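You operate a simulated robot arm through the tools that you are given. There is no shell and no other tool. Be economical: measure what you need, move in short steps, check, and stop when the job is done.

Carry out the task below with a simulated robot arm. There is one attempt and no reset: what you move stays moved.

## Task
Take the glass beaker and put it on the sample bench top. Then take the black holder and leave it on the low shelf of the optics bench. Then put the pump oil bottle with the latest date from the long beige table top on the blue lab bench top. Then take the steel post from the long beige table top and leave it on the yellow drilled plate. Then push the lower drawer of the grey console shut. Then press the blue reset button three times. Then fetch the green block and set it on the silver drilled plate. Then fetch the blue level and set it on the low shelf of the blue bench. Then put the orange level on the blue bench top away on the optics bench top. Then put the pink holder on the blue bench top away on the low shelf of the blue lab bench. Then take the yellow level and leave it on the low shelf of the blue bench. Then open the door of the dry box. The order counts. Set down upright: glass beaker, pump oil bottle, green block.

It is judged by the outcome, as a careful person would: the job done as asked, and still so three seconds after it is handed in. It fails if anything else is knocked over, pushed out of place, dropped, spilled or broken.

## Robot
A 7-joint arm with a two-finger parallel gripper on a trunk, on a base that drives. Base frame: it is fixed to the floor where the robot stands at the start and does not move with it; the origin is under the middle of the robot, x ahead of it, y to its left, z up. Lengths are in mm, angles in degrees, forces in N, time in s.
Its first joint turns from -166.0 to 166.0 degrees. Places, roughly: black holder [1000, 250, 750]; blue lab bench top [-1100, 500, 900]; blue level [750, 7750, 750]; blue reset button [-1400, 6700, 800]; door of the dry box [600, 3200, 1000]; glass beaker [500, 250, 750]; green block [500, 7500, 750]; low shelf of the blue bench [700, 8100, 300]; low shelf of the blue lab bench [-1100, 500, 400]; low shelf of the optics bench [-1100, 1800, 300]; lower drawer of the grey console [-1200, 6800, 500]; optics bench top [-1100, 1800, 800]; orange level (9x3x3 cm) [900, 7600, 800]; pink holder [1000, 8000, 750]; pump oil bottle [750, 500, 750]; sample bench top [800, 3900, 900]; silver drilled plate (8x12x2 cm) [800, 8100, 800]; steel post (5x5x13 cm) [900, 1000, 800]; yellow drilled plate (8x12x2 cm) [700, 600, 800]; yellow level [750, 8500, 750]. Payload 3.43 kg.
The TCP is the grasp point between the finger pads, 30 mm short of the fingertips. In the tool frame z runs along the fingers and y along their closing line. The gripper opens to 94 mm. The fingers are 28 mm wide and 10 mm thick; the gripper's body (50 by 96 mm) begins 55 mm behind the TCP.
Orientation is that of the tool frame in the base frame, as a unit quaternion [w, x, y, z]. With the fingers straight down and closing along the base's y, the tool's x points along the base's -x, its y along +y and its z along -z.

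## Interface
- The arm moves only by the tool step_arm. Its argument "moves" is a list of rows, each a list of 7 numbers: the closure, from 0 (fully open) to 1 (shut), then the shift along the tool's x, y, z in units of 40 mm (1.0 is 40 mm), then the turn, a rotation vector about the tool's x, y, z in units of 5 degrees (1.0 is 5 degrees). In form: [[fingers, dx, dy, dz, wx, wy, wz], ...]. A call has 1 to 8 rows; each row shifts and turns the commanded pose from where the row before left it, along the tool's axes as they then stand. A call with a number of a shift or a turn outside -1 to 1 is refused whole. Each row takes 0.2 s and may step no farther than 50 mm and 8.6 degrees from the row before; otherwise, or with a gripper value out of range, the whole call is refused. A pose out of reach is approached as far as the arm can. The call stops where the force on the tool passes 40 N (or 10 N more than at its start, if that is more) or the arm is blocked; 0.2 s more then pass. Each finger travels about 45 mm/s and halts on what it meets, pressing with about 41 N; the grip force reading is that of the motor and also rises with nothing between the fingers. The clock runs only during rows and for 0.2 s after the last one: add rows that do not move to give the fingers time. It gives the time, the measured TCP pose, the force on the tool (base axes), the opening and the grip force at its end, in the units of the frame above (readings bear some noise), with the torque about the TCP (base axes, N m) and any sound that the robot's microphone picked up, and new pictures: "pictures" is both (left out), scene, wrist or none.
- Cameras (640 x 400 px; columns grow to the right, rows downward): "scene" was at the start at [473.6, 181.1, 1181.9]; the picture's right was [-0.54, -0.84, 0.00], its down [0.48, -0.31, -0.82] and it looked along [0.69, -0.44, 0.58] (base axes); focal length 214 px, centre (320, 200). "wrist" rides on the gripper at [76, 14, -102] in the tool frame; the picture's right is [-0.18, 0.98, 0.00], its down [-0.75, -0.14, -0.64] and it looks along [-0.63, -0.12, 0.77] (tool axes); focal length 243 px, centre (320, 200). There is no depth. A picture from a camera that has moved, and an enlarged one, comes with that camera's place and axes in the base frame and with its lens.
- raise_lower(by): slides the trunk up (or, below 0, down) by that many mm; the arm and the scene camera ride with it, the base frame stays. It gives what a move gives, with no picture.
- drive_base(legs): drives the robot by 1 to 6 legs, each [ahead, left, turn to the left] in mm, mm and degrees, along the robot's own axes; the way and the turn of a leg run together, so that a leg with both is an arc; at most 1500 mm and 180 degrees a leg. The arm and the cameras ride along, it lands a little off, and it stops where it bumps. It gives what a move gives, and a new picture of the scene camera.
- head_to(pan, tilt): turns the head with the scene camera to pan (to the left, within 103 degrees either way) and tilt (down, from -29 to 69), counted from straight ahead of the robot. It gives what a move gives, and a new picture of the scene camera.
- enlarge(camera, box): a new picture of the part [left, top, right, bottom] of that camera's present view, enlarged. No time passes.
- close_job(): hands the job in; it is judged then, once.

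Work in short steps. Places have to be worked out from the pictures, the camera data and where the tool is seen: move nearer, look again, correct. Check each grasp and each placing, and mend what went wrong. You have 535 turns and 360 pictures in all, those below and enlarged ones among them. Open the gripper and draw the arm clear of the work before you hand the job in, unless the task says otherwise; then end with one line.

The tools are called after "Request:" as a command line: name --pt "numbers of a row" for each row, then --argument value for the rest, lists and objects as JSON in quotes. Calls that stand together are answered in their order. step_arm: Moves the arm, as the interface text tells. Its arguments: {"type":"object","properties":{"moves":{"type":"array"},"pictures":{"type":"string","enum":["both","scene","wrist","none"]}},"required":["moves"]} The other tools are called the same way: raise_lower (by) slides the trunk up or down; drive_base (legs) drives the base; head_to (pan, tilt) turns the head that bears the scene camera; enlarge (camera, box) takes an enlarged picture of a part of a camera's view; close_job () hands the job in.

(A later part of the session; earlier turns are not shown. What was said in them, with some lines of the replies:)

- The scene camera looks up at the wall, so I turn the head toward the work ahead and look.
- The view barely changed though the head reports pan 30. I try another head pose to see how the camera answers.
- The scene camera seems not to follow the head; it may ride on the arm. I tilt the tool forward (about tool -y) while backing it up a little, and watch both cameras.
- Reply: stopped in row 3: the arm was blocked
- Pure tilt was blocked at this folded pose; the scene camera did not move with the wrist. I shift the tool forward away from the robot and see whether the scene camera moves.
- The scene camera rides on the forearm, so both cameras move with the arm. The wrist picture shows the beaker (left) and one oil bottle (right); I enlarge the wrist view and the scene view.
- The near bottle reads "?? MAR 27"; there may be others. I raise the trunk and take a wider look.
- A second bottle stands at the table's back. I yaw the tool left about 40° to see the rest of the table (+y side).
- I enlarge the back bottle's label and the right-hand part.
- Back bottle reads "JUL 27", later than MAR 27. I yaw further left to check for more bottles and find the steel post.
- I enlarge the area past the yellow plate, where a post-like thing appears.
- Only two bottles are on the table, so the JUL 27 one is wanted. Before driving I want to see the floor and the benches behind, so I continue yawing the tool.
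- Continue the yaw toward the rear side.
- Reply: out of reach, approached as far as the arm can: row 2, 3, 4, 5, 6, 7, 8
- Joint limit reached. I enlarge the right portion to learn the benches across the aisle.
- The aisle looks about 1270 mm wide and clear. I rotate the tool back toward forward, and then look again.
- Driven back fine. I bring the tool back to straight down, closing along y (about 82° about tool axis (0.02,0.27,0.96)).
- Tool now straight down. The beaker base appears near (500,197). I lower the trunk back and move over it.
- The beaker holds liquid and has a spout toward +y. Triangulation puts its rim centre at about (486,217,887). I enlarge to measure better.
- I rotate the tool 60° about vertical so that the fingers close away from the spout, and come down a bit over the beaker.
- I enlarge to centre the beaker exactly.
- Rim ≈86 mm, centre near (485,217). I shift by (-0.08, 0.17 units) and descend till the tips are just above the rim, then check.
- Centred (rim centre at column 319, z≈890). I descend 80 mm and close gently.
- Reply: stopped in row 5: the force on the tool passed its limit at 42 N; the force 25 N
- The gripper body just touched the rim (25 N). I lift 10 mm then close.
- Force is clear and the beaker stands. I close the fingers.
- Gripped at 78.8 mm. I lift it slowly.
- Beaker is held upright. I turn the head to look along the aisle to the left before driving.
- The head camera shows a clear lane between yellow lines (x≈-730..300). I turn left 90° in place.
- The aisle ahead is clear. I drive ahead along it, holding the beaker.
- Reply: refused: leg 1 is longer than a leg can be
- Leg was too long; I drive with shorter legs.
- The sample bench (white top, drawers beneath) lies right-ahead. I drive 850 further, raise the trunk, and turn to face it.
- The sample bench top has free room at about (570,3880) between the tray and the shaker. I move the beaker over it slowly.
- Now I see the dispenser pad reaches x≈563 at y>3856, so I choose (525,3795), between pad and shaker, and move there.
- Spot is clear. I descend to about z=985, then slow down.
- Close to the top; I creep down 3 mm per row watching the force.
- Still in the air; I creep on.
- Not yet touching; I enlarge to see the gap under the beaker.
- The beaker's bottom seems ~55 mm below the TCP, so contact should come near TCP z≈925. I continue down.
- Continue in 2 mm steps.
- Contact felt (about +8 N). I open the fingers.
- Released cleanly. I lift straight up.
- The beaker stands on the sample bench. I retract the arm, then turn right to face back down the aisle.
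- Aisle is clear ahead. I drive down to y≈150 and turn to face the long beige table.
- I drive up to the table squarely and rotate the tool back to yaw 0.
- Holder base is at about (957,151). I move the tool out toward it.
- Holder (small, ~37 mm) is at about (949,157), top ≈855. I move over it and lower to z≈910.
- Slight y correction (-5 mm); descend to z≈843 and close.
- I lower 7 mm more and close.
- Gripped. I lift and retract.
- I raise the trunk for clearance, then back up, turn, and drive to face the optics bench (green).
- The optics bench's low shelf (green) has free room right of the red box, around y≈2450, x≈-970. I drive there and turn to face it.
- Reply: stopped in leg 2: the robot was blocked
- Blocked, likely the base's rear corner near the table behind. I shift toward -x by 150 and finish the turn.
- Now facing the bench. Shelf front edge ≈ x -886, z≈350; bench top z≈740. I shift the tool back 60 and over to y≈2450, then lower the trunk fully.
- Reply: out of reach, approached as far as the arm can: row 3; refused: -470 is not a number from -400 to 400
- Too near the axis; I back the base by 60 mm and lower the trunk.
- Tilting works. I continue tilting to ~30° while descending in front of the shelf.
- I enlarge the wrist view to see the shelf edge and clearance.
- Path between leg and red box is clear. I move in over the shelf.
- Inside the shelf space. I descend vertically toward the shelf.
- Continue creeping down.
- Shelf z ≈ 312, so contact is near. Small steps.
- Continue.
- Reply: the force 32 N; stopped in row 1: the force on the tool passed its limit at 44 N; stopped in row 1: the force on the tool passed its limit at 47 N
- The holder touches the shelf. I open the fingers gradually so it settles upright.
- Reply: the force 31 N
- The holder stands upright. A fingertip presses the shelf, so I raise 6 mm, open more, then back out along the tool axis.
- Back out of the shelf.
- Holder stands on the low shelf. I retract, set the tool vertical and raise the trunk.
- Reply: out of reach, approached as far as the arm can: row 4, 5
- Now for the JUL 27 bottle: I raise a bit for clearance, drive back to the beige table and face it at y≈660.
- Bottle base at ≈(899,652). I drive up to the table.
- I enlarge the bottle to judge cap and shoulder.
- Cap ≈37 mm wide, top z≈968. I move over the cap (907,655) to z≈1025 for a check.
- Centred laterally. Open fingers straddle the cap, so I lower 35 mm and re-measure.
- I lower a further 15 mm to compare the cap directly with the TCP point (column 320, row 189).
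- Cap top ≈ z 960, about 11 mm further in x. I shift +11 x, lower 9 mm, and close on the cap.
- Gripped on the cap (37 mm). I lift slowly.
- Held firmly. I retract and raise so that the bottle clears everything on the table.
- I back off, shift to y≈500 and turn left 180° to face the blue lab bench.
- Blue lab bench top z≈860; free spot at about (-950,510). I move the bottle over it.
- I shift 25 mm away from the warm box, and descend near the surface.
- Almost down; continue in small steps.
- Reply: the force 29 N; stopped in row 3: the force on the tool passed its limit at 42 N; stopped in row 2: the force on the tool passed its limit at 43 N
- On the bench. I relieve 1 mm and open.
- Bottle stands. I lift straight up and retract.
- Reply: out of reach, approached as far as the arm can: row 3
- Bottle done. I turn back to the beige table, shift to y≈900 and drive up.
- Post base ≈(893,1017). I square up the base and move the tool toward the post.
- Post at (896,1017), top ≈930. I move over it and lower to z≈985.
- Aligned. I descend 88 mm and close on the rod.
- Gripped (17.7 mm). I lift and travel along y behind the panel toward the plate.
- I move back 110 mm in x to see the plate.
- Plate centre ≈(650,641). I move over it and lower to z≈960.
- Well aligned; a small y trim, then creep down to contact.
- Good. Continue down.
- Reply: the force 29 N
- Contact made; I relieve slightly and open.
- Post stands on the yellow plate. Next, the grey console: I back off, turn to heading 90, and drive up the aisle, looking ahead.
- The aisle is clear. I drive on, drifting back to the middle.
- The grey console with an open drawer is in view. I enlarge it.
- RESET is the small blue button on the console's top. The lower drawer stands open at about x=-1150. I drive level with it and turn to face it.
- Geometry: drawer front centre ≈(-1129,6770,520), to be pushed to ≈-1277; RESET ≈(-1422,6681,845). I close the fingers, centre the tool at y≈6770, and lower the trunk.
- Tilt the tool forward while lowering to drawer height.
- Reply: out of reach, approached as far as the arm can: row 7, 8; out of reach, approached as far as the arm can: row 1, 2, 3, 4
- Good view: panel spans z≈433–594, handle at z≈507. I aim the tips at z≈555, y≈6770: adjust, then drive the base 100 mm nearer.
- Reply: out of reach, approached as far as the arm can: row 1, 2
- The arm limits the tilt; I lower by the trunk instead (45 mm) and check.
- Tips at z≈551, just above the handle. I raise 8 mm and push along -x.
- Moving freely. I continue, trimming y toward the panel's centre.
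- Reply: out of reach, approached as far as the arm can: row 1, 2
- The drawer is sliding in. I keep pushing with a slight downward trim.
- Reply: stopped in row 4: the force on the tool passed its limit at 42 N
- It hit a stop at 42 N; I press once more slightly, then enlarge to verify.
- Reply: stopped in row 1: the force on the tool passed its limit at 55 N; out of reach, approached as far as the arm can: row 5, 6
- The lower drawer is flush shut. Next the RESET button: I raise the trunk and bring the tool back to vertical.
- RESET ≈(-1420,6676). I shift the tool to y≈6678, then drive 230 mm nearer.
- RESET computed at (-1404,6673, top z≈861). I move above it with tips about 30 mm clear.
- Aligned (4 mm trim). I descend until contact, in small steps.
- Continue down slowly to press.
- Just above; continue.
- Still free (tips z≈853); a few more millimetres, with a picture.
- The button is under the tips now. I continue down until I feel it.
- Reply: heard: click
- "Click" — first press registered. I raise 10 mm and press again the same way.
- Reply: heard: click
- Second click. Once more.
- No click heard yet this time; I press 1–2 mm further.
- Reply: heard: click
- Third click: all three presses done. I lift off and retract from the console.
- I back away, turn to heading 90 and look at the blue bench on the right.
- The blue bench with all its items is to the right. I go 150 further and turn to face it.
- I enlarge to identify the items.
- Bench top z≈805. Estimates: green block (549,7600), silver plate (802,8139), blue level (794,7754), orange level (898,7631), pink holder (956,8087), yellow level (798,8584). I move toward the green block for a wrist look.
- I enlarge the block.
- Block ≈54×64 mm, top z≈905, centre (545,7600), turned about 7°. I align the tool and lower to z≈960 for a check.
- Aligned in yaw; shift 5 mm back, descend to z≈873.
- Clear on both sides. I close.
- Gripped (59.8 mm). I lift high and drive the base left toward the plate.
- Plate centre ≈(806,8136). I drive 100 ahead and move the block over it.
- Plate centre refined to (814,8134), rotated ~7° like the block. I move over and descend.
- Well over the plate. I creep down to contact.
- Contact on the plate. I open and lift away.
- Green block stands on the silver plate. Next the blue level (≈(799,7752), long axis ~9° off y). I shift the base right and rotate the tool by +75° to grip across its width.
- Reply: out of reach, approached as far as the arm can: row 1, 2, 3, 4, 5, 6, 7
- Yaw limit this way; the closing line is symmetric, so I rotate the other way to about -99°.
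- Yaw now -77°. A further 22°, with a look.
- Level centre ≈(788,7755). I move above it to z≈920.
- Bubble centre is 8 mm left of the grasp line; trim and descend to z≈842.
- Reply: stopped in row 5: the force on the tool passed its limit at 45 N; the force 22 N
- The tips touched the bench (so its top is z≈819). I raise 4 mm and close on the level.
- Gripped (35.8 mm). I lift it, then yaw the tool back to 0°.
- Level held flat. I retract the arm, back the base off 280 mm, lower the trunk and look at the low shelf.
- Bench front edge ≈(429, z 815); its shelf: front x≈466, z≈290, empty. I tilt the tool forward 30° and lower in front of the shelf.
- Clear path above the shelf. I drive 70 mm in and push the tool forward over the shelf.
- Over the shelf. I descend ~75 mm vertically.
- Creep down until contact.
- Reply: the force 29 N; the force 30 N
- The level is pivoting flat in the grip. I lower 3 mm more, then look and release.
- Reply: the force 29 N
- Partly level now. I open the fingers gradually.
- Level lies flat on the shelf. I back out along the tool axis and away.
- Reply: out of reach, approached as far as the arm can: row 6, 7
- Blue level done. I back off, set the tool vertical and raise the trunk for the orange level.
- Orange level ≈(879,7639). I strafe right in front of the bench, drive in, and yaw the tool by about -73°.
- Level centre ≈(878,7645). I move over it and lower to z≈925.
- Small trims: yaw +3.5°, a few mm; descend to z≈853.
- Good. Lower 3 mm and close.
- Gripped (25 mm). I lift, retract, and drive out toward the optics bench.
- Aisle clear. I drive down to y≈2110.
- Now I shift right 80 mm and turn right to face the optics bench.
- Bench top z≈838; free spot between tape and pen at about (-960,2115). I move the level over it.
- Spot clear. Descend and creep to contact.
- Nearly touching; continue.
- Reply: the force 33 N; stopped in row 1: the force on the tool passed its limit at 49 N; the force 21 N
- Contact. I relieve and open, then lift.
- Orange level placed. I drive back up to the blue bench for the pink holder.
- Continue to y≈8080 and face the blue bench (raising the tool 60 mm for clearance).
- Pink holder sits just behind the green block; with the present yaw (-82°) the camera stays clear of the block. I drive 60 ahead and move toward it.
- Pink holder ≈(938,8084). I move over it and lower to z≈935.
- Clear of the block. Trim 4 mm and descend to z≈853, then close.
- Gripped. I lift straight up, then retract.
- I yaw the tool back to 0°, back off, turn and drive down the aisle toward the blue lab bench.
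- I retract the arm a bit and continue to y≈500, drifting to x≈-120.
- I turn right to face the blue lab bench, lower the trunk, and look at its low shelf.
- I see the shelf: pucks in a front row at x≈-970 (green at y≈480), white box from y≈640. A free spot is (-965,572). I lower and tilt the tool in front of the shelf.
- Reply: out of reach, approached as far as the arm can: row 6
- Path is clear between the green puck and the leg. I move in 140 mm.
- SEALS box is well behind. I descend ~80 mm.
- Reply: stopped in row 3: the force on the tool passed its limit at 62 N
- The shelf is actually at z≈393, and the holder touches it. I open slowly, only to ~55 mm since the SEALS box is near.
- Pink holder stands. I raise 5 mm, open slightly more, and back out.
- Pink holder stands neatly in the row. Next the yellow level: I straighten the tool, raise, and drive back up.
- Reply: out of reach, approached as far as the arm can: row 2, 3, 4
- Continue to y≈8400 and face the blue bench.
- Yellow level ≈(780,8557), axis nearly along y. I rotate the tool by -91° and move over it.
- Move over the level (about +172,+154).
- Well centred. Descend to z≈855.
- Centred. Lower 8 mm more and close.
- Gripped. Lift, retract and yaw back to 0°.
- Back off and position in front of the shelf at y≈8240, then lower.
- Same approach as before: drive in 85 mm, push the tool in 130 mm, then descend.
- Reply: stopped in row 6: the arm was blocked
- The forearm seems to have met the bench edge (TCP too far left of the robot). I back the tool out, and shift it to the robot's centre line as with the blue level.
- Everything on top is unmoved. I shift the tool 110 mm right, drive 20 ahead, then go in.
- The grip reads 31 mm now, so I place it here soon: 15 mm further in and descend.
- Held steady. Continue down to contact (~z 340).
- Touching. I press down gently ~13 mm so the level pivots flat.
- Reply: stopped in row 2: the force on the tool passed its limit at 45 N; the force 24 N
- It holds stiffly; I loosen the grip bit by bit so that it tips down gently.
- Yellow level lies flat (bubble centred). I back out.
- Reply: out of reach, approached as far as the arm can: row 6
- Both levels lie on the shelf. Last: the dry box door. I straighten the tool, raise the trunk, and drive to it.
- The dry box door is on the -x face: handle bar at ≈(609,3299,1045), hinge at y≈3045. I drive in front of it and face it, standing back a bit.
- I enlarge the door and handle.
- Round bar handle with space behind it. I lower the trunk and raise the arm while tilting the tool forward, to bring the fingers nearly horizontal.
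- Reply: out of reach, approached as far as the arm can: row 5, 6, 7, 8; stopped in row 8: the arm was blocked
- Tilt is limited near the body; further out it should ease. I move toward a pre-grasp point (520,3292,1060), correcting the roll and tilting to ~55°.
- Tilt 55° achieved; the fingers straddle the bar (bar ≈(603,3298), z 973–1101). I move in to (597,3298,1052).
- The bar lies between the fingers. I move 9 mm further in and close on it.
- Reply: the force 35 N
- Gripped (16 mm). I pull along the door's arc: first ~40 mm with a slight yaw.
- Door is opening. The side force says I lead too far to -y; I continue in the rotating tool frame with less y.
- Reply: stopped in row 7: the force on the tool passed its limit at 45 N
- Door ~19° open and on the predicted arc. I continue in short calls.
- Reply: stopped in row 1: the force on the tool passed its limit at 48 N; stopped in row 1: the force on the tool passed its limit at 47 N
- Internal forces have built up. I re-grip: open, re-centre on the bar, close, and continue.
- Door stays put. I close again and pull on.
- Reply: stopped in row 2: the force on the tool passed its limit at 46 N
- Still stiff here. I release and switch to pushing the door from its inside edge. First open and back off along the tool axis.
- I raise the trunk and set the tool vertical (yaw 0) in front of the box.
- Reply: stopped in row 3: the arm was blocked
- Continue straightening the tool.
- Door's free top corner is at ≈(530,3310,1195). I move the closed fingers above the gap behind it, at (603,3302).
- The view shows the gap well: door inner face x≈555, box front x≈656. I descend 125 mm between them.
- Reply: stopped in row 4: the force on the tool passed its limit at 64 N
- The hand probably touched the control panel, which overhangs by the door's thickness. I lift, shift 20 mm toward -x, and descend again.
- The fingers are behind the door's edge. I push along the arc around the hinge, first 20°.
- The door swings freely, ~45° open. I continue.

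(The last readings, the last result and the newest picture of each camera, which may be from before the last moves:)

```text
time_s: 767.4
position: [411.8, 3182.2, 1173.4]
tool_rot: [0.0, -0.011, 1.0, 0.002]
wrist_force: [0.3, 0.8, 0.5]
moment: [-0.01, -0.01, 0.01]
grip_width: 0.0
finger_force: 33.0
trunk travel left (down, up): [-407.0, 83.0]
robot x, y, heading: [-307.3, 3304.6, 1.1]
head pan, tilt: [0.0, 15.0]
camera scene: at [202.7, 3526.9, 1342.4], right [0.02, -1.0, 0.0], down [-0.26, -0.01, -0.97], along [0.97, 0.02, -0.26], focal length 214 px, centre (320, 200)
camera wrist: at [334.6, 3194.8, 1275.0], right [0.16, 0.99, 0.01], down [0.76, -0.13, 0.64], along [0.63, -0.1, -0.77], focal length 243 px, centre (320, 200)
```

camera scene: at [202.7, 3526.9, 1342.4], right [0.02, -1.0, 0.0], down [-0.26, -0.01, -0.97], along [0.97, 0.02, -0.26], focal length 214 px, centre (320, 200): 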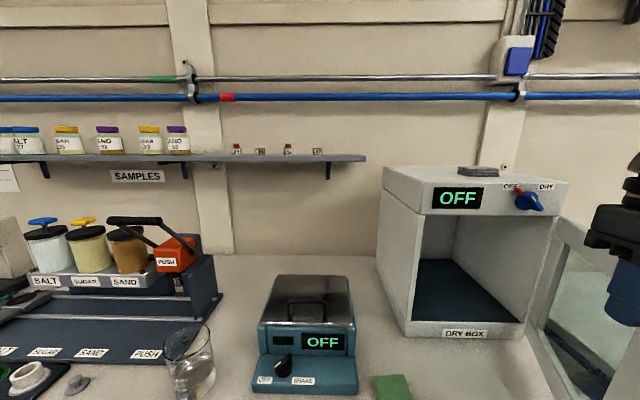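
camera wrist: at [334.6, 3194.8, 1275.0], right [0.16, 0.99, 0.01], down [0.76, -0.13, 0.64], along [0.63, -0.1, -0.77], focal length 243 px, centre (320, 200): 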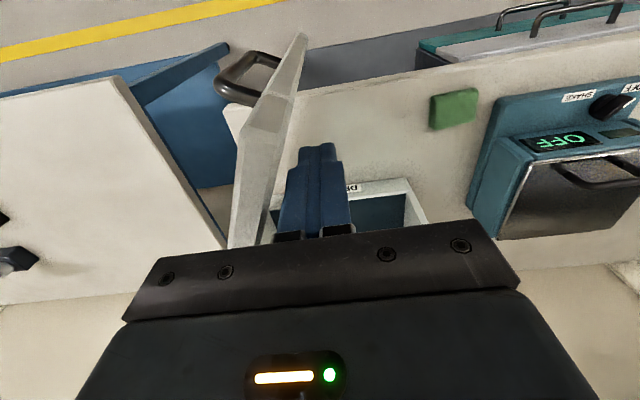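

Door ~80° open. A bit more to reach about 90–95°.

Request:
step_arm --pt "1 0.29 -0.52 0 0 0 0" --pt "1 0.25 -0.54 0 0 0 0" --pt "1 0.2 -0.56 0 0 0 0" --pt "1 0 0 0 0 0 0" --pictures "both"

```text
time_s: 768.4
position: [383.3, 3118.0, 1171.7]
tool_rot: [-0.001, -0.01, 1.0, 0.003]
wrist_force: [-0.2, 1.1, 0.1]
moment: [0.0, 0.01, -0.01]
grip_width: 0.0
finger_force: 32.3
trunk travel left (down, up): [-407.0, 83.0]
robot x, y, heading: [-310.1, 3299.7, 1.1]
head pan, tilt: [0.0, 15.0]
camera scene: at [202.7, 3526.9, 1342.4], right [0.02, -1.0, 0.0], down [-0.26, -0.01, -0.97], along [0.97, 0.02, -0.26], focal length 214 px, centre (320, 200)
camera wrist: at [306.1, 3130.8, 1273.9], right [0.16, 0.99, 0.01], down [0.76, -0.13, 0.64], along [0.63, -0.1, -0.77], focal length 243 px, centre (320, 200)
```

scene: 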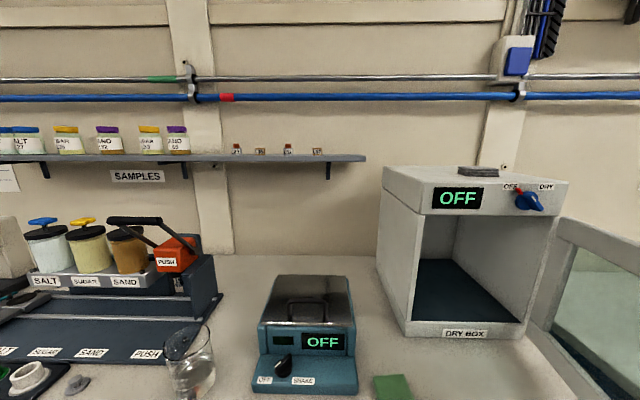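
wrist: 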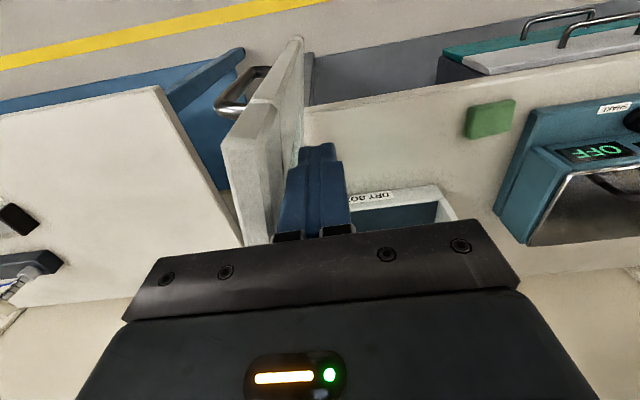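

Door is wide open. I move the fingers away from it (+y), raise, and draw the arm clear with the gripper open.

Request:
step_arm --pt "1 0 0.8 0 0 0 0" --pt "1 0 0.8 -0.3 0 0 0" --pt "1 0 0.5 -0.8 0 0 0" --pt "1 0 0 -0.9 0 0 0" --pt "1 0 0 -0.9 0 0 0" --pt "0 0 0 0 0 0 0" --pt "0 0 0 0 0 0 0" --pt "0 0 0 0 0 0 0" --pictures "none"

Request:
drive_base --legs '[[-150, 0, 0]]'

Request:
head_to --pan -15 --tilt 25

```text
time_s: 770.2
position: [383.6, 3200.1, 1289.1]
tool_rot: [0.001, -0.01, 1.0, 0.003]
wrist_force: [-1.0, 0.6, -0.7]
moment: [0.0, 0.02, -0.04]
grip_width: 68.3
finger_force: 0.1
trunk travel left (down, up): [-407.0, 83.0]
robot x, y, heading: [-304.9, 3304.0, 1.4]
head pan, tilt: [0.0, 15.0]
```

```text
time_s: 771.6
position: [232.9, 3196.1, 1289.1]
tool_rot: [0.001, -0.01, 1.0, 0.003]
wrist_force: [0.2, -0.2, 0.0]
moment: [0.01, 0.03, -0.01]
grip_width: 93.8
finger_force: 0.0
trunk travel left (down, up): [-407.0, 83.0]
robot x, y, heading: [-461.2, 3296.7, 1.3]
head pan, tilt: [0.0, 15.0]
camera scene: at [53.0, 3523.6, 1342.3], right [0.02, -1.0, 0.0], down [-0.26, -0.01, -0.97], along [0.97, 0.02, -0.26], focal length 214 px, centre (320, 200)
```

scene: 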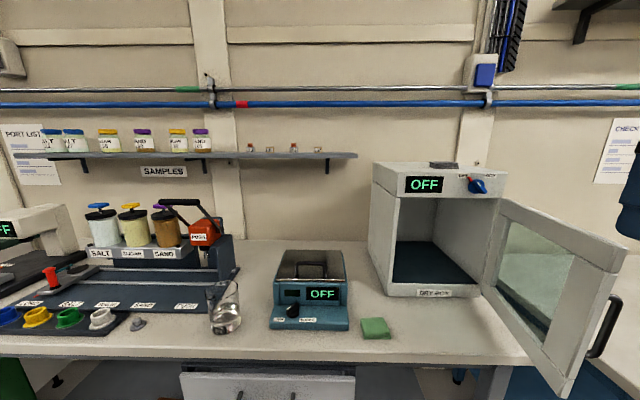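

```text
time_s: 772.3
position: [233.4, 3195.5, 1289.4]
tool_rot: [0.0, -0.01, 1.0, 0.003]
wrist_force: [-0.4, 0.4, -0.7]
moment: [0.0, 0.03, 0.01]
grip_width: 93.7
finger_force: 0.0
trunk travel left (down, up): [-407.0, 83.0]
robot x, y, heading: [-457.1, 3297.0, 1.4]
head pan, tilt: [-15.0, 25.0]
camera scene: at [49.0, 3499.7, 1326.2], right [-0.23, -0.97, 0.0], down [-0.41, 0.1, -0.91], along [0.88, -0.21, -0.42], focal length 214 px, centre (320, 200)
```

scene: 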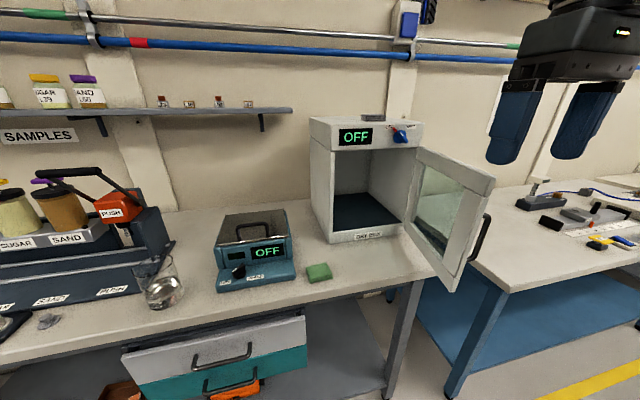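

The door stands wide open, the gripper is open and the arm clear; every other item was checked as it was placed. I hand the job in.

Request:
close_job

```text
The job is handed in.
```

All twelve tasks were done in the order given, and the job is handed in with the dry box door open, the gripper open and the arm clear.
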